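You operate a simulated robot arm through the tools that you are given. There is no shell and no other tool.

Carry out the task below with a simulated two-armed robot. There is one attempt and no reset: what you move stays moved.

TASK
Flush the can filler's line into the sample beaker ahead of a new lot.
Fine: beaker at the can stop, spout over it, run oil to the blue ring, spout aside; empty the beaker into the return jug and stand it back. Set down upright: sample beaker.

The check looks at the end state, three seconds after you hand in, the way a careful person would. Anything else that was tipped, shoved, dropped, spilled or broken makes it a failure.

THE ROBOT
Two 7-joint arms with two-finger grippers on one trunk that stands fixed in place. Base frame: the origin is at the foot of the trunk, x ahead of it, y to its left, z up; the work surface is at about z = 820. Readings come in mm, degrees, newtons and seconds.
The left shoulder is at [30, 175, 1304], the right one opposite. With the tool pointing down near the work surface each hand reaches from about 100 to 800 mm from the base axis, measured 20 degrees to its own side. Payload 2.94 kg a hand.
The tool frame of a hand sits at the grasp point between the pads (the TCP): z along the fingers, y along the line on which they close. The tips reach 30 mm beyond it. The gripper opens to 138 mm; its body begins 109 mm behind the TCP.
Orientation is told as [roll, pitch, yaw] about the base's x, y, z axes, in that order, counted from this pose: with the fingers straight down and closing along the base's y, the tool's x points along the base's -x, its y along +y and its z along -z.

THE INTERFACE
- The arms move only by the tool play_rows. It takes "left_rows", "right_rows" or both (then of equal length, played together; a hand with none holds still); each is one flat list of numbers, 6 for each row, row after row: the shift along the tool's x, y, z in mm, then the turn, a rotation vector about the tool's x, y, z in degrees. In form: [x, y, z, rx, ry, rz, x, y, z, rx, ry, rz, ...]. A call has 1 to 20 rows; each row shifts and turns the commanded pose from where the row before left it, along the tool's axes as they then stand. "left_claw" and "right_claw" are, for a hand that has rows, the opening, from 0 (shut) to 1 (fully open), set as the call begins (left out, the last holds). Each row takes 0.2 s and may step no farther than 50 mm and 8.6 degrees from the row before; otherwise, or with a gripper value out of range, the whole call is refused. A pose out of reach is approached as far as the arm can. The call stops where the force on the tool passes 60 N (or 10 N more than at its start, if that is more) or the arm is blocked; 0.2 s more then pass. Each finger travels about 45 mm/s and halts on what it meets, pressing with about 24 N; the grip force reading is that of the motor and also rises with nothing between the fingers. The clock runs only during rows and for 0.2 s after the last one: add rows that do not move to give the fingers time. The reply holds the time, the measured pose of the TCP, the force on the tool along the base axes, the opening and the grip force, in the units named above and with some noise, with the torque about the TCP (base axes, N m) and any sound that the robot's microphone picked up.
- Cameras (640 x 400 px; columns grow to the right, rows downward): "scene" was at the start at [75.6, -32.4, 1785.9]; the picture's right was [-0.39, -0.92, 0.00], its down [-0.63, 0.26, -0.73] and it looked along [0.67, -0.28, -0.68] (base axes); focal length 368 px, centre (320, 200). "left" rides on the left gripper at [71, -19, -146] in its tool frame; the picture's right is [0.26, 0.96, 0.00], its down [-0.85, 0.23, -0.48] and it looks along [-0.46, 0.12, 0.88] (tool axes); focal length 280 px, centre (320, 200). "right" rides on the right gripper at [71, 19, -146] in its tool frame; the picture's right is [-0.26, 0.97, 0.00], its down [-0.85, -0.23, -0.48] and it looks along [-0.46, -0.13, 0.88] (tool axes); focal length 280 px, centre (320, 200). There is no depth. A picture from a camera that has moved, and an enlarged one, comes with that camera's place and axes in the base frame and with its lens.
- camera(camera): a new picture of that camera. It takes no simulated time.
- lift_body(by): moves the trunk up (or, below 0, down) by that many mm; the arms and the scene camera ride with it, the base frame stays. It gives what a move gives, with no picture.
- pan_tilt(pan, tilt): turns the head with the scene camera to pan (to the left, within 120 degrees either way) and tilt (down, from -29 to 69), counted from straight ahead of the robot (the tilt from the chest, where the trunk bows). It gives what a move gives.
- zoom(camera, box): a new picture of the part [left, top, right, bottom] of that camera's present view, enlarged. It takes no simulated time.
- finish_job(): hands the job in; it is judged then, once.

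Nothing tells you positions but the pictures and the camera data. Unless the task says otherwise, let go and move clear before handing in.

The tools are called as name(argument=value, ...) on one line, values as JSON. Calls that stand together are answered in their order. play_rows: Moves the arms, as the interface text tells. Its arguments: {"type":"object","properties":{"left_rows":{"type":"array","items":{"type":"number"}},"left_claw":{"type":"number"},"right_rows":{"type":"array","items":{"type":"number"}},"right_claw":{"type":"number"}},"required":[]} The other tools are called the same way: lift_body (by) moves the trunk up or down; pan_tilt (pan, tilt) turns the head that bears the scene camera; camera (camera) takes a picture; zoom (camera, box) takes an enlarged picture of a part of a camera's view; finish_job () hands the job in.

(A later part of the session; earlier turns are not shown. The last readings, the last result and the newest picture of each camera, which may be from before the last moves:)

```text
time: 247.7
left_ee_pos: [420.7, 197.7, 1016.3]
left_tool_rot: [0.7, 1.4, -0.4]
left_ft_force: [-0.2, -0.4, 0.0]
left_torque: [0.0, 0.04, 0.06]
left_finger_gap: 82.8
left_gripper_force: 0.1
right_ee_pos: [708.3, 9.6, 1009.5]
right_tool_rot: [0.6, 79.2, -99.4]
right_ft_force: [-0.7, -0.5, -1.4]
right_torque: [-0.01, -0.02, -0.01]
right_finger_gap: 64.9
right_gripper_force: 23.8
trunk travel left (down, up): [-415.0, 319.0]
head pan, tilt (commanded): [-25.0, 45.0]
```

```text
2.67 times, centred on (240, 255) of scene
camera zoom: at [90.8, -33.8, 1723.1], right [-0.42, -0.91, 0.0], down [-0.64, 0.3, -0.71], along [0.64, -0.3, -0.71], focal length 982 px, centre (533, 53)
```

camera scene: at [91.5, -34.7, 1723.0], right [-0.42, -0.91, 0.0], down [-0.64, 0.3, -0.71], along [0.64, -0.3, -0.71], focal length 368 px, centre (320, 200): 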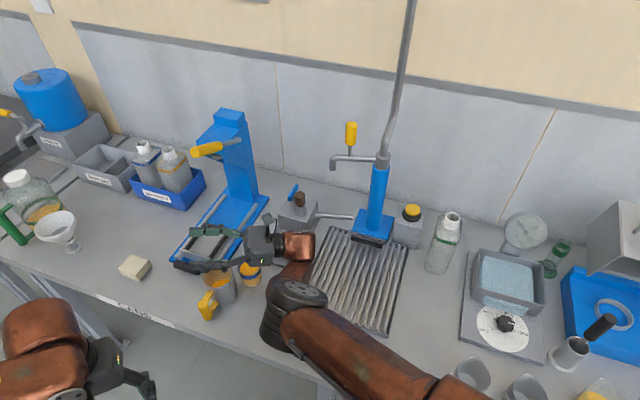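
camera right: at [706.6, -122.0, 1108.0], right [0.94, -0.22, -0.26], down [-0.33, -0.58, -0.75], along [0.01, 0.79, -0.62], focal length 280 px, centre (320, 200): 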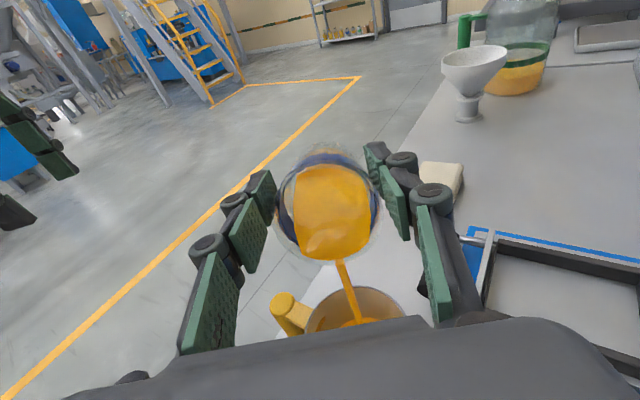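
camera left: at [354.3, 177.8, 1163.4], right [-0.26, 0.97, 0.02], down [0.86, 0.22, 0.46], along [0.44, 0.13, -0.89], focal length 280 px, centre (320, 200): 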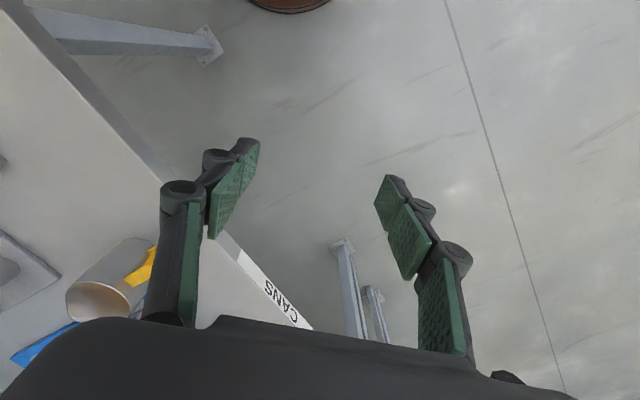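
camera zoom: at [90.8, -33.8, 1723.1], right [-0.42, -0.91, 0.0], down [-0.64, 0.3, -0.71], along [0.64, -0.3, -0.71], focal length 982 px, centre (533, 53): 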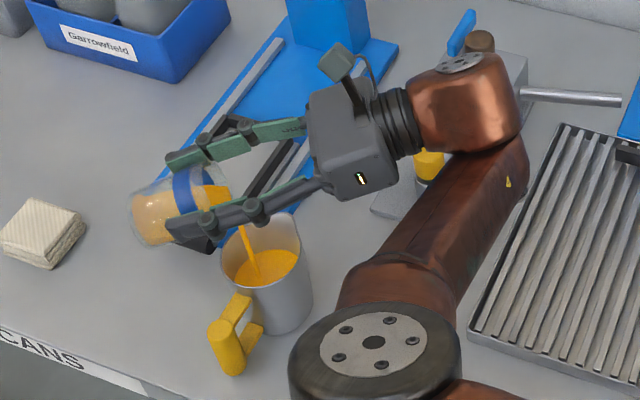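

The jug's level is rising and everything is clean. On to 90°.

play_rows(right_rows=[-0.2, 0, -1.1, 0, 2.7, 0, -0.2, 0, -1.1, 0, 2.7, 0, -0.1, 0, -1.2, 0, 2.7, 0, 0, 0, -1.2, 0, 2.7, 0, 0, 0, -1.2, 0, 2.7, 0, 0, 0, -1.2, 0, 2.7, 0, 0, 0, 0, 0, 0, 0, 0, 0, 0, 0, 0, 0])

camera(camera="right")

zoom(camera="scene", box=[160, 180, 320, 330])

```text
time: 249.5
left_ee_pos: [421.0, 196.9, 1017.4]
left_tool_rot: [0.8, 1.4, -0.4]
left_ft_force: [0.2, -0.1, -0.9]
left_torque: [0.02, -0.04, -0.02]
left_finger_gap: 83.0
left_gripper_force: 0.0
right_ee_pos: [707.8, 3.0, 1009.4]
right_tool_rot: [179.0, 84.6, 78.9]
right_ft_force: [0.3, 0.7, -0.2]
right_torque: [0.02, 0.01, 0.0]
right_finger_gap: 65.0
right_gripper_force: 23.7
trunk travel left (down, up): [-415.0, 319.0]
head pan, tilt (commanded): [-25.0, 45.0]
```

```text
taken
camera right: at [701.6, -150.7, 1067.1], right [0.95, -0.14, -0.26], down [-0.29, -0.35, -0.89], along [0.04, 0.93, -0.38], focal length 280 px, centre (320, 200)
```

right: 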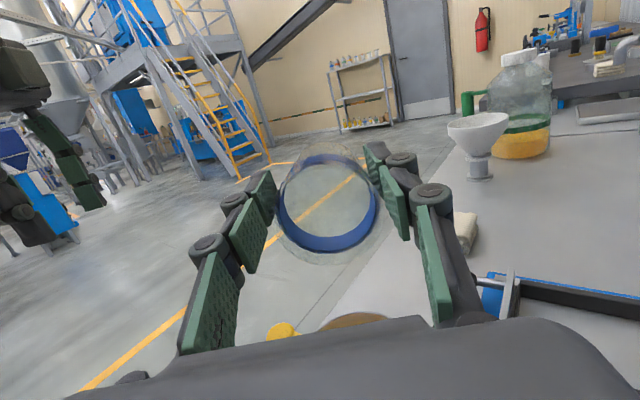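

```text
2.67 times, centred on (240, 255) of scene
camera zoom: at [91.0, -34.1, 1723.0], right [-0.42, -0.91, 0.0], down [-0.64, 0.3, -0.71], along [0.64, -0.3, -0.71], focal length 982 px, centre (533, 53)
```

zoom: 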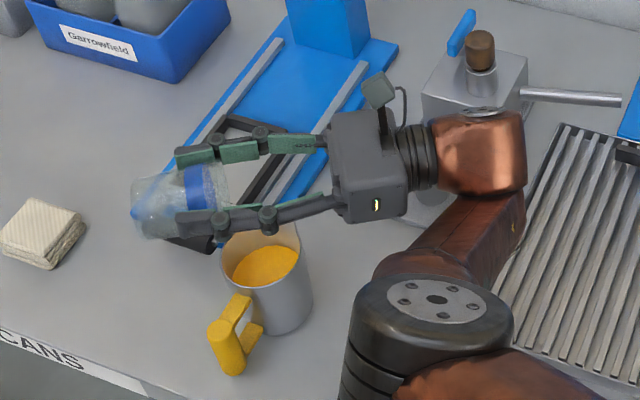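

The beaker looks empty at 90°. I go on to 100° and hold a moment so the last oil drains into the jug.

play_rows(right_rows=[2.5, 0, -1.5, 0, 2.5, 0, 2.5, 0, -1.5, 0, 2.5, 0, 2.5, 0, -1.5, 0, 2.5, 0, 2.5, 0, -1.5, 0, 2.5, 0, 0, 0, 0, 0, 0, 0, 0, 0, 0, 0, 0, 0, 0, 0, 0, 0, 0, 0, 0, 0, 0, 0, 0, 0, 0, 0, 0, 0, 0, 0, 0, 0, 0, 0, 0, 0, 0, 0, 0, 0, 0, 0])

camera(camera="right")

zoom(camera="scene", box=[180, 200, 280, 300])

```text
time: 251.9
left_ee_pos: [420.8, 198.4, 1017.4]
left_tool_rot: [0.6, 1.5, -0.4]
left_ft_force: [-0.3, 0.0, 0.4]
left_torque: [0.02, 0.04, 0.0]
left_finger_gap: 82.6
left_gripper_force: 0.1
right_ee_pos: [713.3, -2.9, 1016.1]
right_tool_rot: [179.7, 74.6, 79.6]
right_ft_force: [0.1, 0.3, -0.4]
right_torque: [0.02, 0.0, 0.01]
right_finger_gap: 64.8
right_gripper_force: 24.2
right hand out of reach, approached as far as the arm can: row 2, 4
trunk travel left (down, up): [-415.0, 319.0]
head pan, tilt (commanded): [-25.0, 45.0]
```

```text
taken
camera right: at [705.7, -163.4, 1047.1], right [0.96, -0.1, -0.25], down [-0.27, -0.19, -0.94], along [0.05, 0.98, -0.21], focal length 280 px, centre (320, 200)
```

right: 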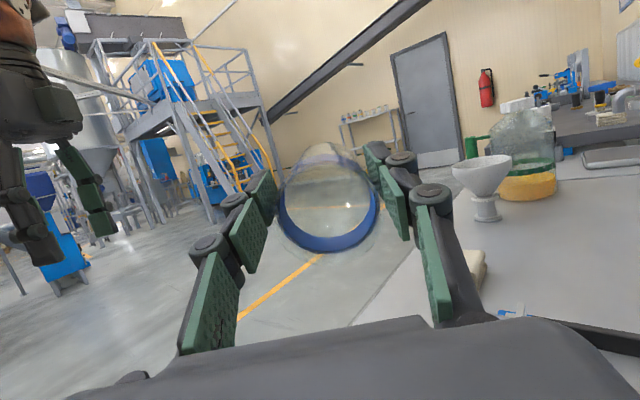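

```text
4.00 times, centred on (230, 250) of scene
camera zoom: at [90.9, -34.0, 1723.0], right [-0.42, -0.91, 0.0], down [-0.64, 0.3, -0.71], along [0.64, -0.3, -0.71], focal length 1473 px, centre (680, 0)
```

zoom: 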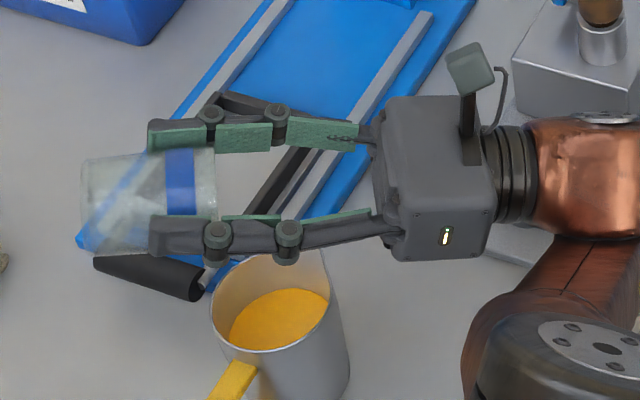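

Empty, and the jug has all the oil with nothing spilled. I tip the beaker back upright over the jug and withdraw to the right.

play_rows(right_rows=[0, 0, 0, 0, -8, 0, 0, 0, 0, 0, -8, 0, 0, 0, 0, 0, -8, 0, 0, 0, 0, 0, -8, 0, 0, 0, 0, 0, -8, 0, 0, 0, 0, 0, -8, 0, 0, 0, 0, 0, -8, 0, -12.7, 0, -12.7, 0, -8, 0, -14.4, 0, -10.8, 0, -8, 0, -15.7, 0, -8.7, 0, -8, 0, -16.8, 0, -6.5, 0, -8, 0, -17.5, 0, -4, 0, -8, 0])

camera(camera="right")

camera(camera="scene")

```text
time: 254.5
left_ee_pos: [418.9, 198.1, 1017.0]
left_tool_rot: [0.6, 1.4, -0.4]
left_ft_force: [0.4, -0.6, -0.7]
left_torque: [-0.03, -0.02, 0.02]
left_finger_gap: 83.0
left_gripper_force: 0.1
right_ee_pos: [698.0, -91.5, 1010.6]
right_tool_rot: [0.2, 9.2, -100.0]
right_ft_force: [-0.1, -0.4, -0.1]
right_torque: [0.02, 0.0, -0.02]
right_finger_gap: 64.5
right_gripper_force: 23.9
trunk travel left (down, up): [-415.0, 319.0]
head pan, tilt (commanded): [-25.0, 45.0]
```

```text
taken
camera right: at [725.5, -48.2, 1166.3], right [0.91, -0.42, -0.04], down [-0.39, -0.86, 0.33], along [-0.17, -0.29, -0.94], focal length 280 px, centre (320, 200)
```

right: 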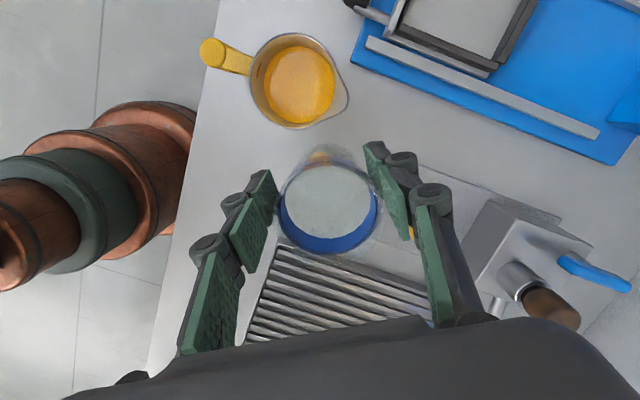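

```text
taken
camera scene: at [90.5, -33.3, 1723.1], right [-0.42, -0.91, 0.0], down [-0.64, 0.3, -0.71], along [0.64, -0.3, -0.71], focal length 368 px, centre (320, 200)
```

scene: 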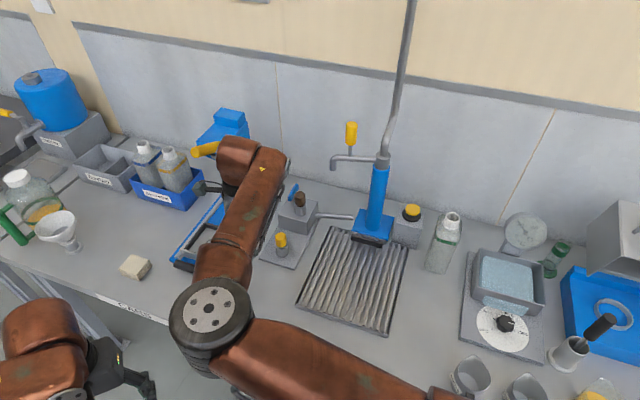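

The beaker is clean and empty. To put it back at its original spot within comfortable reach I need the earlier 25° grasp, so I set it down on free bench nearby first.

play_rows(right_rows=[0, 0, 0, 0, -4, 0, -16.3, -12.4, -1.4, 0, 0, 0, -16.3, -12.4, -1.4, 0, 0, 0, -2.1, 0, 23.5, 0, 0, 0, -2.1, 0, 23.5, 0, 0, 0, -2.1, 0, 23.5, 0, 0, 0, -2.1, 0, 23.5, 0, 0, 0, -2.1, 0, 23.5, 0, 0, 0, -1.2, 0, 13.5, 0, 0, 0])

camera(camera="right")

```text
time: 256.5
left_ee_pos: [421.0, 197.3, 1016.6]
left_tool_rot: [0.7, 1.4, -0.5]
left_ft_force: [0.3, 0.1, -0.4]
left_torque: [-0.01, 0.02, -0.01]
left_finger_gap: 82.8
left_gripper_force: 0.0
right_ee_pos: [667.0, -118.3, 877.2]
right_tool_rot: [0.1, 5.3, -99.9]
right_ft_force: [-0.9, -0.2, 0.0]
right_torque: [0.01, 0.02, -0.01]
right_finger_gap: 64.3
right_gripper_force: 23.7
trunk travel left (down, up): [-415.0, 319.0]
head pan, tilt (commanded): [-25.0, 45.0]
```

```text
taken
camera right: at [697.0, -66.2, 1029.8], right [0.91, -0.42, -0.02], down [-0.38, -0.84, 0.39], along [-0.19, -0.35, -0.92], focal length 280 px, centre (320, 200)
```

right: 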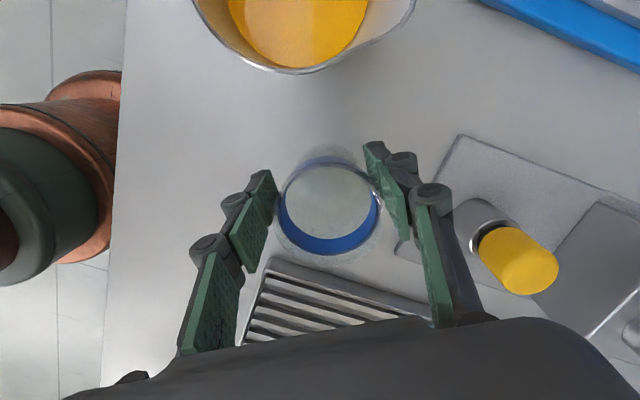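

play_rows(right_rows=[-0.4, 0, 4.5, 0, 0, 0, -0.4, 0, 4.5, 0, 0, 0])

play_rows(right_rows=[-0.2, 0, 2, 0, 0, 0])

play_rows(right_rows=[-0.1, 0, 1.3, 0, 0, 0])

```text
time: 257.1
left_ee_pos: [420.4, 198.1, 1016.7]
left_tool_rot: [0.6, 1.4, -0.4]
left_ft_force: [0.2, 0.3, -0.7]
left_torque: [-0.02, 0.01, -0.01]
left_finger_gap: 82.8
left_gripper_force: 0.0
right_ee_pos: [668.1, -117.6, 869.1]
right_tool_rot: [0.1, 5.4, -100.0]
right_ft_force: [0.4, 0.6, -1.1]
right_torque: [-0.02, -0.01, -0.01]
right_finger_gap: 64.5
right_gripper_force: 24.3
trunk travel left (down, up): [-415.0, 319.0]
head pan, tilt (commanded): [-25.0, 45.0]
```

```text
time: 257.5
left_ee_pos: [420.4, 198.8, 1017.3]
left_tool_rot: [0.7, 1.4, -0.3]
left_ft_force: [0.1, -0.2, -0.3]
left_torque: [-0.03, 0.04, 0.02]
left_finger_gap: 82.6
left_gripper_force: 0.0
right_ee_pos: [667.5, -118.9, 866.0]
right_tool_rot: [0.1, 5.5, -100.0]
right_ft_force: [0.2, 0.2, -0.3]
right_torque: [0.01, 0.01, 0.0]
right_finger_gap: 64.2
right_gripper_force: 24.2
trunk travel left (down, up): [-415.0, 319.0]
head pan, tilt (commanded): [-25.0, 45.0]
```

```text
time: 257.9
left_ee_pos: [419.7, 198.0, 1016.9]
left_tool_rot: [0.6, 1.4, -0.5]
left_ft_force: [-0.4, -1.0, -0.5]
left_torque: [-0.01, 0.03, -0.01]
left_finger_gap: 82.8
left_gripper_force: 0.1
right_ee_pos: [668.0, -117.9, 864.6]
right_tool_rot: [0.1, 5.4, -100.0]
right_ft_force: [-0.4, 0.3, 1.9]
right_torque: [-0.03, 0.06, -0.02]
right_finger_gap: 64.6
right_gripper_force: 24.5
trunk travel left (down, up): [-415.0, 319.0]
head pan, tilt (commanded): [-25.0, 45.0]
```

play_rows(right_rows=[0, 0, 0, 0, 0, 0, 0, 0, 0, 0, 0, 0, 0, 0, 0, 0, 0, 0, 0, 0, 0, 0, 0, 0], right_claw=0.66)

play_rows(right_rows=[1.8, 0, -20, 0, 0, 0, 2.7, 0, -30, 0, 0, 0, 2.7, 0, -30, 0, 0, 0, 2.7, 0, -30, 0, 0, 0])

lift_body(by=60)

play_rows(right_rows=[0, 0, 0, 0, 6.5, 0, 0, 0, 0, 0, 6.5, 0, 0, 0, 0, 0, 6.6, 0, 0, 0, 0, 2.8, 0, -6.04, 0, 0, 0, 2.8, 0, -6.04, 0, 0, 0, 2.8, 0, -6.04, 0, 0, 0, 0, 0, 0])

camera(camera="right")

```text
time: 258.9
left_ee_pos: [420.1, 198.8, 1016.5]
left_tool_rot: [0.7, 1.5, -0.3]
left_ft_force: [-0.5, 0.0, 0.1]
left_torque: [0.01, 0.03, -0.03]
left_finger_gap: 82.8
left_gripper_force: 0.0
right_ee_pos: [667.3, -118.0, 865.8]
right_tool_rot: [0.1, 5.3, -100.0]
right_ft_force: [-0.7, 0.2, -0.2]
right_torque: [0.0, -0.04, -0.02]
right_finger_gap: 91.0
right_gripper_force: 0.0
trunk travel left (down, up): [-415.0, 319.0]
head pan, tilt (commanded): [-25.0, 45.0]
```

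```text
time: 259.9
left_ee_pos: [420.6, 197.0, 1017.3]
left_tool_rot: [0.7, 1.4, -0.4]
left_ft_force: [0.0, 0.3, -0.6]
left_torque: [-0.01, -0.01, 0.02]
left_finger_gap: 82.9
left_gripper_force: 0.1
right_ee_pos: [666.5, -119.4, 976.7]
right_tool_rot: [0.2, 5.4, -99.9]
right_ft_force: [-0.1, -0.3, -0.3]
right_torque: [0.0, -0.01, 0.01]
right_finger_gap: 91.2
right_gripper_force: 0.0
trunk travel left (down, up): [-415.0, 319.0]
head pan, tilt (commanded): [-25.0, 45.0]
```

```text
time: 260.9
left_ee_pos: [421.6, 198.6, 1076.3]
left_tool_rot: [0.7, 1.5, -0.4]
left_ft_force: [0.4, 0.2, 0.1]
left_torque: [0.02, -0.01, -0.01]
left_finger_gap: 83.0
left_gripper_force: 0.1
right_ee_pos: [667.0, -117.5, 1035.9]
right_tool_rot: [0.0, 5.5, -100.1]
right_ft_force: [-0.6, -0.7, 0.3]
right_torque: [0.02, 0.0, 0.0]
right_finger_gap: 91.2
right_gripper_force: 0.1
trunk travel left (down, up): [-475.0, 259.0]
head pan, tilt (commanded): [-25.0, 45.0]
```

```text
time: 262.5
left_ee_pos: [420.2, 197.8, 1077.1]
left_tool_rot: [0.6, 1.4, -0.5]
left_ft_force: [0.2, 0.1, 0.2]
left_torque: [0.01, 0.0, -0.02]
left_finger_gap: 82.9
left_gripper_force: 0.0
right_ee_pos: [667.5, -117.8, 1036.8]
right_tool_rot: [0.1, 25.0, -79.9]
right_ft_force: [0.3, 0.3, 0.4]
right_torque: [-0.03, 0.0, 0.0]
right_finger_gap: 91.4
right_gripper_force: 0.0
trunk travel left (down, up): [-475.0, 259.0]
head pan, tilt (commanded): [-25.0, 45.0]
```

```text
taken
camera right: at [686.7, -112.1, 1199.2], right [0.99, -0.07, -0.11], down [-0.06, -1.0, 0.07], along [-0.11, -0.07, -0.99], focal length 280 px, centre (320, 200)
```

right: 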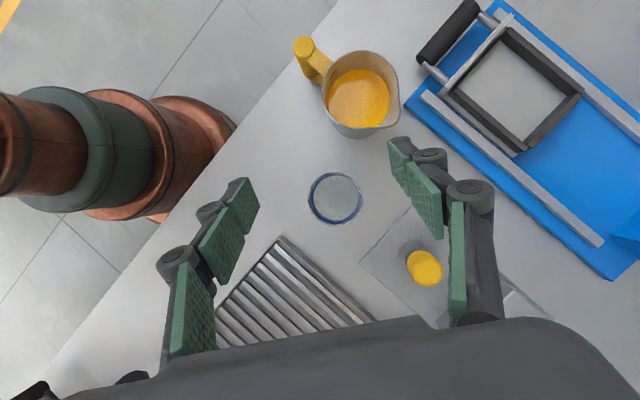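

The beaker stands upright and empty. I align above it and come down for the 25° grasp.

play_rows(right_rows=[-11.7, -2.9, -5.5, 0, 0, 0, -14.1, 0, 30.2, 0, 0, 0, -14.1, 0, 30.2, 0, 0, 0, -14.1, 0, 30.2, 0, 0, 0])

zoom(camera="right", box=[220, 80, 420, 260])

```text
time: 263.5
left_ee_pos: [420.8, 196.8, 1077.4]
left_tool_rot: [0.8, 1.4, -0.4]
left_ft_force: [-0.1, -0.4, 0.7]
left_torque: [0.0, 0.05, 0.0]
left_finger_gap: 83.1
left_gripper_force: 0.1
right_ee_pos: [668.4, -131.7, 936.5]
right_tool_rot: [0.0, 24.9, -80.0]
right_ft_force: [0.5, 0.0, 0.5]
right_torque: [0.01, 0.02, -0.01]
right_finger_gap: 91.2
right_gripper_force: 0.1
trunk travel left (down, up): [-475.0, 259.0]
head pan, tilt (commanded): [-25.0, 45.0]
```

```text
2.22 times, centred on (320, 170) of right
camera zoom: at [686.8, -126.4, 1099.5], right [0.99, -0.07, -0.11], down [-0.06, -1.0, 0.07], along [-0.11, -0.07, -0.99], focal length 623 px, centre (320, 267)
```

zoom: 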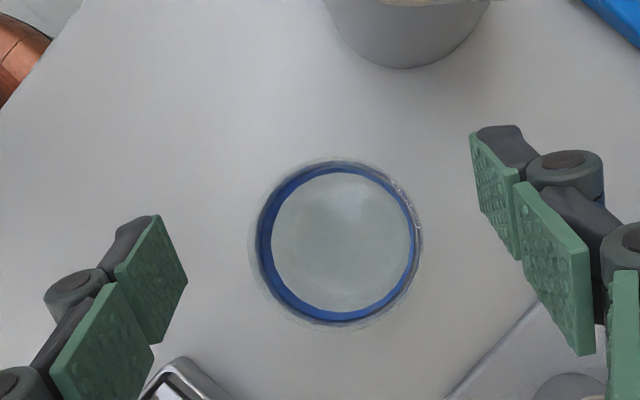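

play_rows(right_rows=[-10.2, 0, 21.9, 0, 0, 0, -10.2, 0, 21.9, 0, 0, 0, -10.2, 0, 21.9, 0, 0, 0, 0, 0, 0, 0, 0, 0])

play_rows(right_rows=[0, 0, 0, 0, 0, 0, 0, 0, 0, 0, 0, 0, 0, 0, 0, 0, 0, 0, 0, 0, 0, 0, 0, 0, 0, 0, 0, 0, 0, 0], right_claw=0.25)

camera(camera="right")

```text
time: 264.5
left_ee_pos: [420.8, 197.5, 1077.2]
left_tool_rot: [0.6, 1.4, -0.4]
left_ft_force: [-0.6, 0.1, 0.2]
left_torque: [-0.02, 0.01, 0.01]
left_finger_gap: 82.9
left_gripper_force: 0.1
right_ee_pos: [666.8, -132.1, 864.5]
right_tool_rot: [0.1, 24.8, -80.1]
right_ft_force: [0.2, 0.3, -0.1]
right_torque: [0.0, -0.03, 0.03]
right_finger_gap: 91.3
right_gripper_force: 0.1
trunk travel left (down, up): [-475.0, 259.0]
head pan, tilt (commanded): [-25.0, 45.0]
```

```text
time: 265.7
left_ee_pos: [421.0, 197.9, 1077.6]
left_tool_rot: [0.6, 1.4, -0.4]
left_ft_force: [-0.8, -0.6, 0.1]
left_torque: [-0.01, 0.01, -0.01]
left_finger_gap: 82.8
left_gripper_force: 0.0
right_ee_pos: [666.8, -130.6, 863.4]
right_tool_rot: [0.0, 24.9, -80.1]
right_ft_force: [0.3, -0.7, 0.0]
right_torque: [0.0, 0.0, -0.01]
right_finger_gap: 63.0
right_gripper_force: 23.9
trunk travel left (down, up): [-475.0, 259.0]
head pan, tilt (commanded): [-25.0, 45.0]
```

```text
taken
camera right: at [685.7, -125.5, 1027.1], right [0.99, -0.07, -0.11], down [-0.06, -1.0, 0.07], along [-0.11, -0.07, -0.99], focal length 280 px, centre (320, 200)
```

right: 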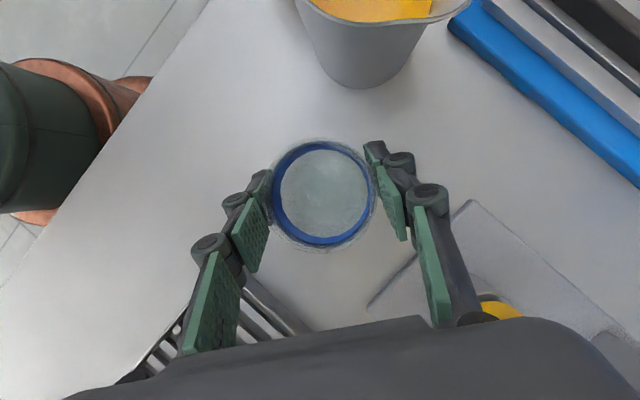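

Gripped at 25°. I lift it, carry it to its original place, and lower it.

play_rows(right_rows=[8.5, 0, -18.1, 0, 0, 0, 12.7, 0, -27.2, 0, 0, 0, 11.3, -23.9, 5.3, 0, 0, 0, 11.3, -23.9, 5.3, 0, 0, 0, 11.3, -23.9, 5.3, 0, 0, 0, 0, 0, 0, 0, 0, 0])

camera(camera="right")

```text
time: 267.1
left_ee_pos: [421.2, 198.4, 1076.9]
left_tool_rot: [0.8, 1.4, -0.3]
left_ft_force: [0.6, -0.9, -0.6]
left_torque: [-0.01, 0.0, 0.0]
left_finger_gap: 82.7
left_gripper_force: 0.0
right_ee_pos: [607.5, -110.0, 900.9]
right_tool_rot: [0.4, 24.7, -80.1]
right_ft_force: [-0.2, -0.7, -0.4]
right_torque: [0.03, 0.02, 0.04]
right_finger_gap: 62.7
right_gripper_force: 23.9
right hand out of reach, approached as far as the arm can: row 5
trunk travel left (down, up): [-475.0, 259.0]
head pan, tilt (commanded): [-25.0, 45.0]
```

```text
taken
camera right: at [626.2, -104.0, 1063.6], right [0.99, -0.07, -0.1], down [-0.06, -1.0, 0.08], along [-0.11, -0.07, -0.99], focal length 280 px, centre (320, 200)
```

right: 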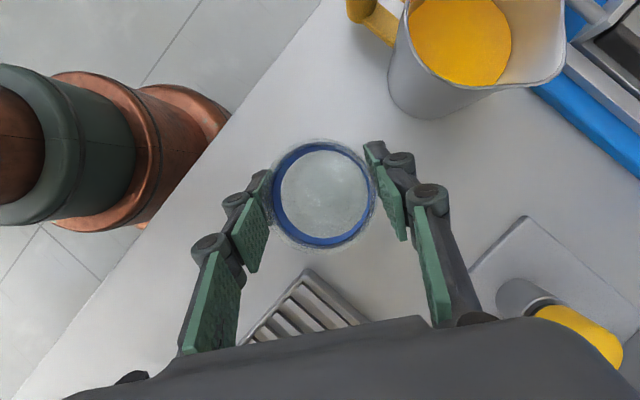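

It stops 17 mm short of the home spot because of arm posture. Raising the trunk 80 mm straightens the arm and should give the missing reach.

lift_body(by=80)

play_rows(right_rows=[-14.1, 0, 30.2, 0, 0, 0, -14.1, 0, 30.2, 0, 0, 0, 3, -9, 1.4, 0, 0, 0, 3, -8.5, 1.4, 0, 0, 0, 0, 0, 0, 0, 0, 0])

```text
time: 268.3
left_ee_pos: [419.0, 200.2, 1162.7]
left_tool_rot: [0.5, 0.7, -0.4]
left_ft_force: [-0.3, 0.6, -0.6]
left_torque: [-0.01, 0.01, 0.0]
left_finger_gap: 82.7
left_gripper_force: 0.0
right_ee_pos: [607.4, -106.8, 979.2]
right_tool_rot: [0.0, 24.8, -79.9]
right_ft_force: [-0.2, 0.3, 0.0]
right_torque: [-0.01, 0.01, 0.01]
right_finger_gap: 62.3
right_gripper_force: 24.3
trunk travel left (down, up): [-555.0, 179.0]
head pan, tilt (commanded): [-25.0, 45.0]
```

```text
time: 269.5
left_ee_pos: [417.6, 199.0, 1161.9]
left_tool_rot: [0.4, 0.6, -0.3]
left_ft_force: [-0.2, 0.8, 0.1]
left_torque: [-0.01, 0.02, -0.01]
left_finger_gap: 82.8
left_gripper_force: 0.0
right_ee_pos: [602.1, -118.3, 923.7]
right_tool_rot: [1.4, 23.8, -80.5]
right_ft_force: [0.2, -0.2, -0.6]
right_torque: [0.01, -0.02, -0.04]
right_finger_gap: 62.5
right_gripper_force: 23.6
trunk travel left (down, up): [-555.0, 179.0]
head pan, tilt (commanded): [-25.0, 45.0]
```

camera(camera="scene")

pan_tilt(pan=-20, tilt=65)

camera(camera="scene")

```text
taken
camera scene: at [59.2, -33.6, 1862.9], right [-0.42, -0.91, 0.0], down [-0.64, 0.3, -0.71], along [0.64, -0.3, -0.71], focal length 368 px, centre (320, 200)
```

scene: 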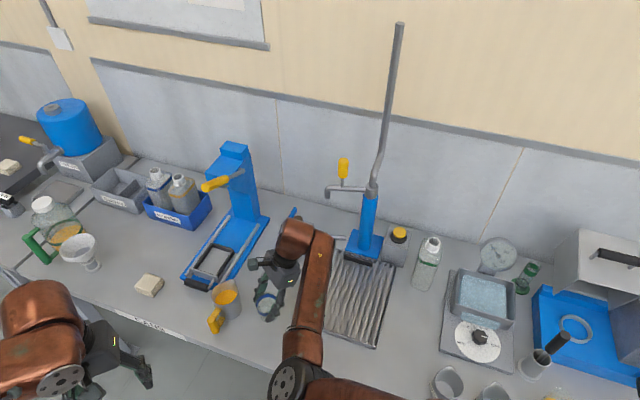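

```text
time: 270.3
left_ee_pos: [417.9, 198.3, 1162.2]
left_tool_rot: [0.6, 0.6, -0.4]
left_ft_force: [-1.2, -0.6, 1.1]
left_torque: [-0.01, -0.02, 0.03]
left_finger_gap: 82.9
left_gripper_force: 0.2
right_ee_pos: [600.3, -120.3, 921.9]
right_tool_rot: [1.1, 23.6, -80.5]
right_ft_force: [-0.2, -1.4, -0.5]
right_torque: [-0.04, 0.01, 0.01]
right_finger_gap: 62.5
right_gripper_force: 24.1
trunk travel left (down, up): [-555.0, 179.0]
head pan, tilt (commanded): [-20.0, 65.0]
```

```text
taken
camera scene: at [42.7, -20.5, 1837.9], right [-0.34, -0.94, 0.0], down [-0.85, 0.31, -0.42], along [0.4, -0.14, -0.91], focal length 368 px, centre (320, 200)
```

scene: 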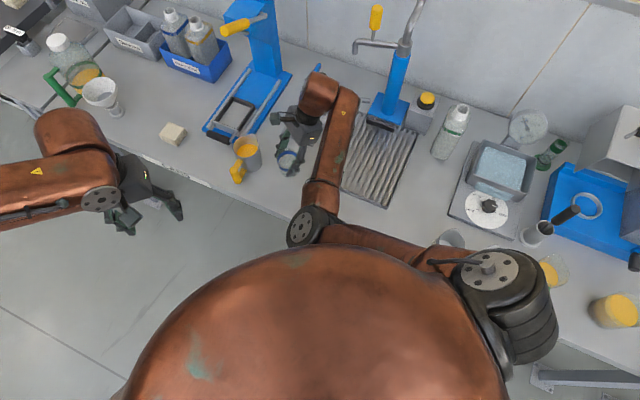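

The upper arm is resting against the chest at this trunk height, so higher is worse. I raise the hand, lower the trunk to slightly below nominal, and try the last few centimetres from there.

play_rows(right_rows=[12.7, 0, -27.2, 0, 0, 0, 12.7, 0, -27.2, 0, 0, 0, 12.7, 0, -27.2, 0, 0, 0, 12.7, 0, -27.2, 0, 0, 0])

lift_body(by=-130)

```text
time: 271.3
left_ee_pos: [418.6, 198.2, 1163.4]
left_tool_rot: [0.5, 0.8, -0.4]
left_ft_force: [0.6, 0.0, -0.9]
left_torque: [0.0, -0.01, 0.0]
left_finger_gap: 83.0
left_gripper_force: 0.0
right_ee_pos: [619.4, -104.0, 1012.9]
right_tool_rot: [0.1, 25.1, -79.9]
right_ft_force: [0.2, -0.7, -0.2]
right_torque: [0.0, 0.02, 0.03]
right_finger_gap: 62.6
right_gripper_force: 23.6
right hand out of reach, approached as far as the arm can: row 2, 3, 4
trunk travel left (down, up): [-555.0, 179.0]
head pan, tilt (commanded): [-20.0, 65.0]
```

```text
time: 272.9
left_ee_pos: [418.6, 198.0, 1034.3]
left_tool_rot: [0.6, 0.6, -0.3]
left_ft_force: [0.1, 0.7, 0.2]
left_torque: [0.0, -0.02, -0.02]
left_finger_gap: 82.6
left_gripper_force: 0.0
right_ee_pos: [622.2, -107.0, 868.1]
right_tool_rot: [-1.5, 25.2, -80.8]
right_ft_force: [-0.5, -0.9, 0.3]
right_torque: [-0.01, -0.03, 0.0]
right_finger_gap: 61.9
right_gripper_force: 23.6
trunk travel left (down, up): [-425.0, 309.0]
head pan, tilt (commanded): [-20.0, 65.0]
```

play_rows(right_rows=[8, 0, -18, -0.7, 0, -0.4, 8, 0, -18, -0.7, 0, -0.3, 0, 0, 0, 0, 0, 0])

play_rows(right_rows=[0, -12, 0, 0, 0, 0, 0, -12, 0, 0, 0, 0, 0, 0, 0, 0, 0, 0])

camera(camera="scene")

```text
time: 273.7
left_ee_pos: [418.9, 198.6, 1032.8]
left_tool_rot: [0.5, 0.7, -0.3]
left_ft_force: [-0.5, 0.0, 1.1]
left_torque: [-0.02, -0.01, 0.02]
left_finger_gap: 82.7
left_gripper_force: 0.1
right_ee_pos: [636.9, -110.6, 900.0]
right_tool_rot: [0.1, 25.2, -79.8]
right_ft_force: [-0.1, -0.2, -1.1]
right_torque: [0.02, -0.02, -0.03]
right_finger_gap: 62.2
right_gripper_force: 24.2
right hand out of reach, approached as far as the arm can: row 1, 2
trunk travel left (down, up): [-425.0, 309.0]
head pan, tilt (commanded): [-20.0, 65.0]
```

```text
time: 274.5
left_ee_pos: [418.9, 198.9, 1032.2]
left_tool_rot: [0.5, 0.6, -0.4]
left_ft_force: [0.3, -0.2, -0.2]
left_torque: [0.0, -0.01, 0.0]
left_finger_gap: 82.6
left_gripper_force: 0.1
right_ee_pos: [631.7, -120.9, 894.8]
right_tool_rot: [0.0, 25.2, -80.0]
right_ft_force: [0.3, 1.0, -0.5]
right_torque: [0.0, -0.01, 0.0]
right_finger_gap: 62.1
right_gripper_force: 23.4
right hand out of reach, approached as far as the arm can: row 1, 2
trunk travel left (down, up): [-425.0, 309.0]
head pan, tilt (commanded): [-20.0, 65.0]
```

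```text
taken
camera scene: at [70.8, -20.3, 1708.0], right [-0.34, -0.94, 0.0], down [-0.85, 0.31, -0.42], along [0.4, -0.14, -0.91], focal length 368 px, centre (320, 200)
```

scene: 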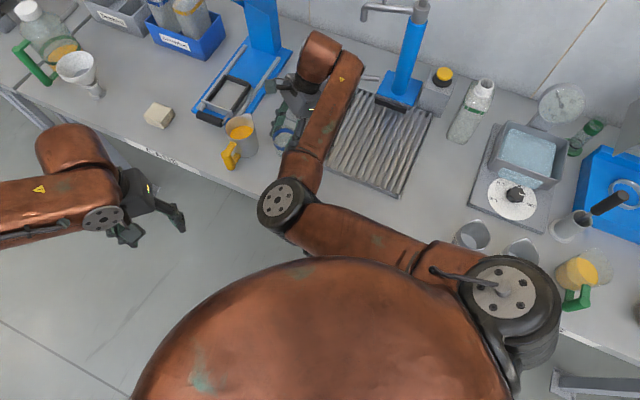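

I retrace the approach that worked the first time: back out to the point (558, -354, 1148) with the trunk at nominal, then come in along the same path.

play_rows(right_rows=[12.7, 0, -27.2, 0, 0, 0, 12.7, 0, -27.2, 0, 0, 0, 12.7, 0, -27.2, 0, 0, 0, 12.7, 0, -27.2, 0, 0, 0, 12.7, 0, -27.2, 0, 0, 0])

lift_body(by=50)

```text
time: 275.7
left_ee_pos: [419.1, 199.0, 1033.3]
left_tool_rot: [0.5, 0.7, -0.4]
left_ft_force: [0.8, -0.8, 0.1]
left_torque: [0.0, -0.02, 0.0]
left_finger_gap: 82.8
left_gripper_force: 0.0
right_ee_pos: [639.4, -125.9, 1042.1]
right_tool_rot: [0.0, 25.3, -80.1]
right_ft_force: [-1.4, 0.8, -0.4]
right_torque: [0.02, -0.02, 0.03]
right_finger_gap: 62.2
right_gripper_force: 24.3
right hand out of reach, approached as far as the arm can: row 1
trunk travel left (down, up): [-425.0, 309.0]
head pan, tilt (commanded): [-20.0, 65.0]
```

```text
time: 276.6
left_ee_pos: [418.6, 198.8, 1082.0]
left_tool_rot: [0.5, 0.7, -0.4]
left_ft_force: [-0.2, -0.9, -0.8]
left_torque: [0.0, 0.02, -0.04]
left_finger_gap: 82.7
left_gripper_force: 0.1
right_ee_pos: [639.9, -125.2, 1092.8]
right_tool_rot: [0.1, 25.2, -79.8]
right_ft_force: [-0.6, 0.6, 0.3]
right_torque: [0.03, 0.05, -0.04]
right_finger_gap: 62.3
right_gripper_force: 24.3
trunk travel left (down, up): [-475.0, 259.0]
head pan, tilt (commanded): [-20.0, 65.0]
```

play_rows(right_rows=[-24, -17.2, -20, 0, 0, 0, -24, -17.2, -20, 0, 0, 0, -24, -17.2, -20, 0, 0, 0, -24, -17.2, -20, 0, 0, 0, -24, -17.2, -20, 0, 0, 0, -24, -17.2, -20, 0, 0, 0, -24, -17.2, -20, 0, 0, 0])

pan_tilt(pan=-25, tilt=45)

camera(camera="scene")

```text
time: 278.2
left_ee_pos: [418.9, 197.6, 1083.1]
left_tool_rot: [0.6, 0.7, -0.4]
left_ft_force: [-0.2, 0.3, 1.2]
left_torque: [0.0, 0.0, 0.0]
left_finger_gap: 82.6
left_gripper_force: 0.1
right_ee_pos: [559.1, -355.2, 1148.5]
right_tool_rot: [0.0, 25.3, -79.9]
right_ft_force: [-0.4, -0.9, -1.2]
right_torque: [0.04, 0.02, -0.02]
right_finger_gap: 62.4
right_gripper_force: 23.6
trunk travel left (down, up): [-475.0, 259.0]
head pan, tilt (commanded): [-20.0, 65.0]
```

```text
time: 279.1
left_ee_pos: [418.3, 197.9, 1081.2]
left_tool_rot: [0.5, 0.6, -0.4]
left_ft_force: [0.2, -0.3, 0.3]
left_torque: [0.03, -0.03, 0.01]
left_finger_gap: 83.2
left_gripper_force: 0.0
right_ee_pos: [557.4, -356.0, 1148.0]
right_tool_rot: [0.1, 25.3, -79.9]
right_ft_force: [-0.3, -0.4, -0.9]
right_torque: [0.0, 0.03, -0.04]
right_finger_gap: 62.4
right_gripper_force: 24.1
trunk travel left (down, up): [-475.0, 259.0]
head pan, tilt (commanded): [-25.0, 45.0]
```

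```text
taken
camera scene: at [72.6, -34.1, 1783.0], right [-0.42, -0.91, 0.0], down [-0.64, 0.3, -0.71], along [0.64, -0.3, -0.71], focal length 368 px, centre (320, 200)
```

scene: 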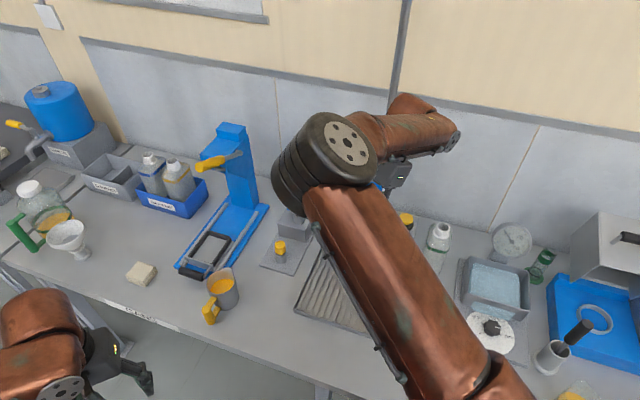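

The posture now matches the first approach. I follow the same path in.

play_rows(right_rows=[14.1, 10.3, 41.2, 0, 0, 0, 14.1, 10.3, 41.2, 0, 0, 0, 14.1, 10.3, 41.2, 0, 0, 0, 14.1, 10.3, 41.2, 0, 0, 0, 14.1, 10.3, 41.2, 0, 0, 0, 14.1, 10.3, 41.2, 0, 0, 0])

play_rows(right_rows=[6, 1.5, 9, 0, 0, 0, 6, 1.5, 9, 0, 0, 0, 6, 1.5, 9, 0, 0, 0, 6, 1.5, 9, 0, 0, 0])

camera(camera="right")

```text
time: 280.4
left_ee_pos: [418.5, 199.2, 1082.7]
left_tool_rot: [0.6, 0.7, -0.3]
left_ft_force: [-0.8, -0.3, 0.5]
left_torque: [0.01, 0.03, 0.0]
left_finger_gap: 83.1
left_gripper_force: 0.0
right_ee_pos: [586.7, -164.8, 960.3]
right_tool_rot: [0.2, 25.1, -80.0]
right_ft_force: [-0.2, 0.2, 0.3]
right_torque: [0.0, 0.01, 0.02]
right_finger_gap: 62.3
right_gripper_force: 23.4
trunk travel left (down, up): [-475.0, 259.0]
head pan, tilt (commanded): [-25.0, 45.0]
```

```text
time: 281.4
left_ee_pos: [417.8, 199.3, 1082.2]
left_tool_rot: [0.4, 0.8, -0.5]
left_ft_force: [-0.1, 0.6, -0.2]
left_torque: [-0.05, -0.04, -0.01]
left_finger_gap: 82.9
left_gripper_force: 0.1
right_ee_pos: [587.2, -127.5, 937.8]
right_tool_rot: [0.1, 25.2, -79.9]
right_ft_force: [-0.2, 0.2, -0.3]
right_torque: [0.0, 0.02, 0.0]
right_finger_gap: 62.2
right_gripper_force: 24.1
trunk travel left (down, up): [-475.0, 259.0]
head pan, tilt (commanded): [-25.0, 45.0]
```

```text
taken
camera right: at [606.5, -123.2, 1100.7], right [0.99, -0.07, -0.11], down [-0.06, -1.0, 0.07], along [-0.11, -0.06, -0.99], focal length 280 px, centre (320, 200)
```

right: 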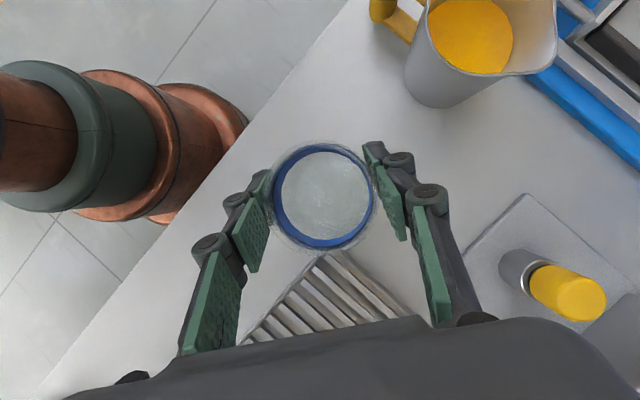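

No limits this time. I go down to just above the bench at the original spot.

play_rows(right_rows=[-2.8, 1.7, 18, 0, 0, 0, -2.8, 1.7, 18, 0, 0, 0, -2.8, 1.7, 18, 0, 0, 0, -2.8, 1.6, 17, 0, 0, 0])

play_rows(right_rows=[-0.9, 0, 1.9, 0, 0, 0])

play_rows(right_rows=[-0.9, 0, 1.9, 0, 0, 0])

```text
time: 282.4
left_ee_pos: [419.4, 198.5, 1082.3]
left_tool_rot: [0.5, 0.7, -0.5]
left_ft_force: [0.3, -0.3, 0.9]
left_torque: [0.02, 0.01, 0.0]
left_finger_gap: 82.7
left_gripper_force: 0.0
right_ee_pos: [590.0, -107.4, 868.4]
right_tool_rot: [0.1, 25.2, -79.8]
right_ft_force: [0.4, -0.5, -0.3]
right_torque: [0.03, 0.03, 0.0]
right_finger_gap: 62.1
right_gripper_force: 24.0
trunk travel left (down, up): [-475.0, 259.0]
head pan, tilt (commanded): [-25.0, 45.0]
```

```text
time: 282.9
left_ee_pos: [418.5, 197.3, 1082.3]
left_tool_rot: [0.5, 0.7, -0.4]
left_ft_force: [-0.9, 0.0, 0.4]
left_torque: [0.01, -0.01, 0.01]
left_finger_gap: 82.9
left_gripper_force: 0.0
right_ee_pos: [590.3, -107.6, 866.9]
right_tool_rot: [0.1, 25.2, -80.0]
right_ft_force: [0.1, -0.2, 0.1]
right_torque: [0.0, 0.02, 0.0]
right_finger_gap: 62.1
right_gripper_force: 24.5
trunk travel left (down, up): [-475.0, 259.0]
head pan, tilt (commanded): [-25.0, 45.0]
```

```text
time: 283.2
left_ee_pos: [418.6, 198.9, 1083.0]
left_tool_rot: [0.5, 0.6, -0.4]
left_ft_force: [-0.2, 0.4, 1.5]
left_torque: [0.02, -0.01, 0.02]
left_finger_gap: 82.7
left_gripper_force: 0.1
right_ee_pos: [590.8, -106.6, 863.4]
right_tool_rot: [0.1, 25.2, -80.0]
right_ft_force: [0.5, -0.5, -1.0]
right_torque: [0.02, 0.01, 0.02]
right_finger_gap: 61.8
right_gripper_force: 23.8
trunk travel left (down, up): [-475.0, 259.0]
head pan, tilt (commanded): [-25.0, 45.0]
```

play_rows(right_rows=[-0.7, 0, 1.4, 0, 0, 0])

play_rows(right_rows=[-0.4, 0, 0.9, 0, 0, 0])

```text
time: 283.6
left_ee_pos: [417.1, 197.7, 1082.4]
left_tool_rot: [0.5, 0.5, -0.4]
left_ft_force: [-0.1, -0.5, 0.0]
left_torque: [0.0, 0.03, 0.0]
left_finger_gap: 82.6
left_gripper_force: 0.0
right_ee_pos: [591.6, -106.8, 863.7]
right_tool_rot: [0.2, 25.2, -79.9]
right_ft_force: [-2.1, 0.1, 6.5]
right_torque: [-0.1, 0.29, -0.06]
right_finger_gap: 62.2
right_gripper_force: 23.9
trunk travel left (down, up): [-475.0, 259.0]
head pan, tilt (commanded): [-25.0, 45.0]
```

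```text
time: 284.1
left_ee_pos: [417.9, 197.8, 1083.0]
left_tool_rot: [0.4, 0.6, -0.4]
left_ft_force: [0.1, -0.4, -0.1]
left_torque: [-0.01, -0.02, 0.02]
left_finger_gap: 82.7
left_gripper_force: 0.0
right_ee_pos: [591.9, -107.6, 863.9]
right_tool_rot: [0.2, 25.2, -79.9]
right_ft_force: [0.3, -0.7, 10.9]
right_torque: [-0.12, 0.26, 0.0]
right_finger_gap: 62.3
right_gripper_force: 24.0
trunk travel left (down, up): [-475.0, 259.0]
head pan, tilt (commanded): [-25.0, 45.0]
```

It is standing on the bench at its original place. I relieve the pressure, open the fingers, and lift away straight up.

play_rows(right_rows=[0.8, 0, -1.7, 0, 0, 0, 0, 0, 0, 0, 0, 0])

play_rows(right_rows=[0, 0, 0, 0, 0, 0, 0, 0, 0, 0, 0, 0, 0, 0, 0, 0, 0, 0, 0, 0, 0, 0, 0, 0], right_claw=0.65)

camera(camera="right")

```text
time: 284.6
left_ee_pos: [417.5, 198.3, 1082.8]
left_tool_rot: [0.5, 0.6, -0.4]
left_ft_force: [-0.3, 0.9, -1.0]
left_torque: [0.03, -0.01, 0.0]
left_finger_gap: 82.9
left_gripper_force: 0.0
right_ee_pos: [590.2, -107.8, 864.0]
right_tool_rot: [0.2, 25.2, -80.0]
right_ft_force: [-1.0, -1.5, 1.6]
right_torque: [-0.04, 0.01, 0.03]
right_finger_gap: 62.0
right_gripper_force: 23.6
trunk travel left (down, up): [-475.0, 259.0]
head pan, tilt (commanded): [-25.0, 45.0]
```

```text
time: 285.6
left_ee_pos: [416.9, 197.7, 1082.2]
left_tool_rot: [0.6, 0.7, -0.4]
left_ft_force: [-0.4, -0.4, 0.8]
left_torque: [0.03, 0.0, 0.04]
left_finger_gap: 82.8
left_gripper_force: 0.1
right_ee_pos: [589.9, -108.0, 864.0]
right_tool_rot: [0.1, 25.1, -79.8]
right_ft_force: [0.0, 0.4, -1.3]
right_torque: [0.0, 0.02, -0.02]
right_finger_gap: 89.6
right_gripper_force: 0.2
trunk travel left (down, up): [-475.0, 259.0]
head pan, tilt (commanded): [-25.0, 45.0]
```

```text
taken
camera right: at [609.6, -102.8, 1027.1], right [0.99, -0.07, -0.11], down [-0.06, -1.0, 0.07], along [-0.11, -0.06, -0.99], focal length 280 px, centre (320, 200)
```

right: 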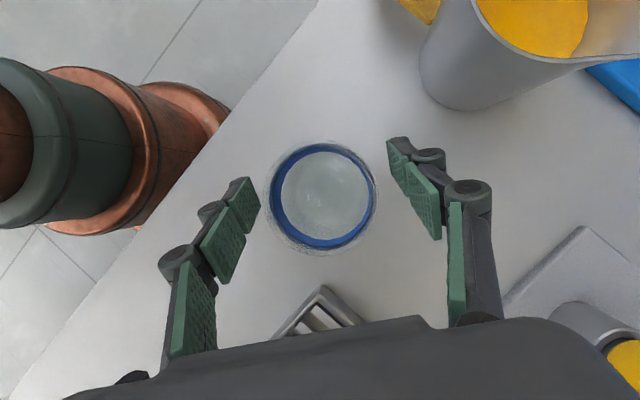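

play_rows(right_rows=[8.5, 0, -18.1, 0, 0, 0, 12.7, 0, -27.2, 0, 0, 0, 12.7, 0, -27.2, 0, 0, 0, 12.7, 0, -27.2, 0, 0, 0, 12.7, 0, -27.2, 0, 0, 0])

play_rows(right_rows=[-26, -6, -25, 0, 0, 0, -26, -6, -25, 0, 0, 0, -26, -6, -25, 0, 0, 0, -26, -6, -25, 0, 0, 0, -26, -6, -25, 0, 0, 0, -26, -6, -25, 0, 0, 0, -26, -6, -25, 0, 0, 0])

camera(camera="right")

camera(camera="scene")

```text
time: 286.9
left_ee_pos: [417.5, 199.0, 1082.6]
left_tool_rot: [0.5, 0.6, -0.4]
left_ft_force: [-0.6, -0.2, 0.4]
left_torque: [-0.01, -0.01, -0.02]
left_finger_gap: 82.8
left_gripper_force: 0.0
right_ee_pos: [590.4, -108.7, 1006.1]
right_tool_rot: [0.1, 25.3, -79.9]
right_ft_force: [-0.7, 0.5, 0.6]
right_torque: [-0.01, 0.01, -0.01]
right_finger_gap: 89.6
right_gripper_force: 0.0
trunk travel left (down, up): [-475.0, 259.0]
head pan, tilt (commanded): [-25.0, 45.0]
```

```text
time: 288.4
left_ee_pos: [418.3, 198.2, 1083.3]
left_tool_rot: [0.6, 0.7, -0.5]
left_ft_force: [-0.5, -0.4, 0.6]
left_torque: [0.02, -0.01, 0.0]
left_finger_gap: 82.8
left_gripper_force: 0.0
right_ee_pos: [591.4, -353.5, 1086.5]
right_tool_rot: [-0.1, 25.3, -80.1]
right_ft_force: [0.3, 0.1, -0.9]
right_torque: [0.0, 0.03, 0.02]
right_finger_gap: 89.7
right_gripper_force: 0.1
trunk travel left (down, up): [-475.0, 259.0]
head pan, tilt (commanded): [-25.0, 45.0]
```

```text
taken
camera right: at [611.1, -347.9, 1249.0], right [0.99, -0.07, -0.11], down [-0.06, -1.0, 0.07], along [-0.12, -0.06, -0.99], focal length 280 px, centre (320, 200)
```

right: 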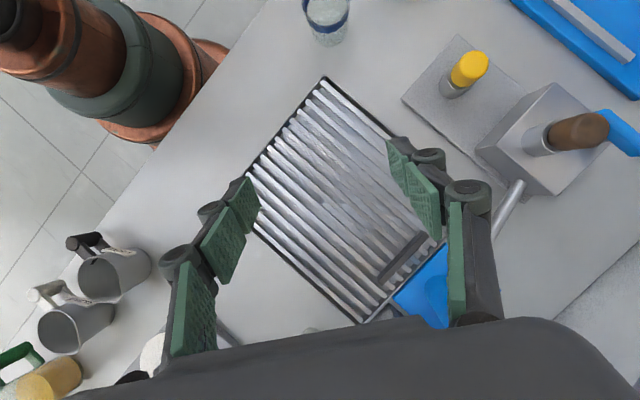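

```text
taken
camera scene: at [72.8, -35.9, 1783.0], right [-0.42, -0.91, 0.0], down [-0.64, 0.3, -0.71], along [0.64, -0.3, -0.71], focal length 368 px, centre (320, 200)
```

scene: 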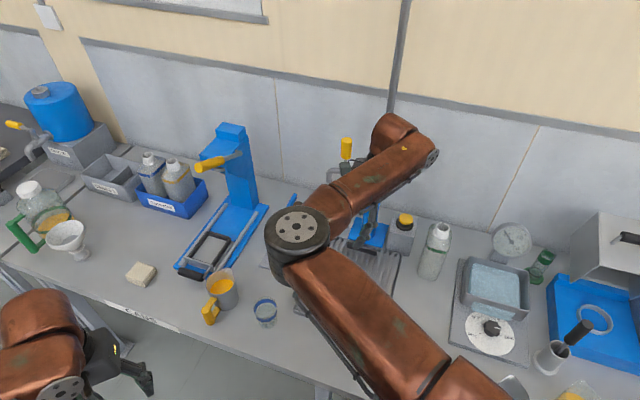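

The beaker stands back in its place and everything looks tidy. I notice two more steel jugs further right; I check them and the final state closely.

zoom(camera="right", box=[0, 220, 180, 400])

pan_tilt(pan=-55, tilt=55)

camera(camera="scene")

```text
2.22 times, centred on (90, 310) of right
camera zoom: at [611.1, -347.9, 1249.0], right [0.99, -0.07, -0.11], down [-0.06, -1.0, 0.07], along [-0.12, -0.06, -0.99], focal length 623 px, centre (831, -44)
```

zoom: 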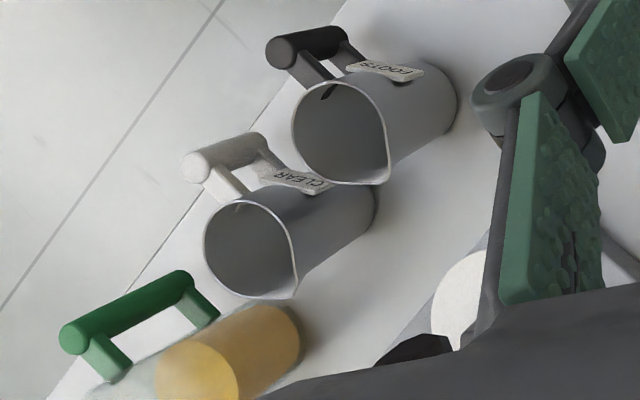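

```text
time: 289.4
left_ee_pos: [417.6, 198.7, 1083.6]
left_tool_rot: [0.5, 0.7, -0.4]
left_ft_force: [0.0, -0.2, 0.6]
left_torque: [0.01, 0.03, -0.01]
left_finger_gap: 83.0
left_gripper_force: 0.1
right_ee_pos: [592.1, -351.2, 1087.1]
right_tool_rot: [0.0, 25.1, -80.1]
right_ft_force: [0.2, 1.4, -0.3]
right_torque: [0.01, -0.03, 0.0]
right_finger_gap: 89.5
right_gripper_force: 0.1
trunk travel left (down, up): [-475.0, 259.0]
head pan, tilt (commanded): [-55.0, 55.0]
```

```text
taken
camera scene: at [40.6, -59.3, 1769.6], right [-0.82, -0.57, 0.0], down [-0.47, 0.67, -0.57], along [0.33, -0.47, -0.82], focal length 368 px, centre (320, 200)
```

scene: 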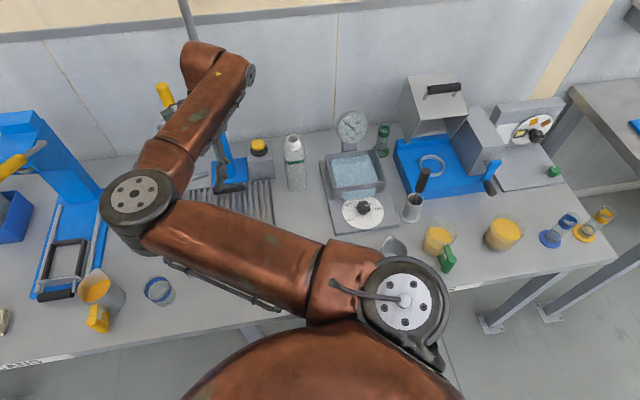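

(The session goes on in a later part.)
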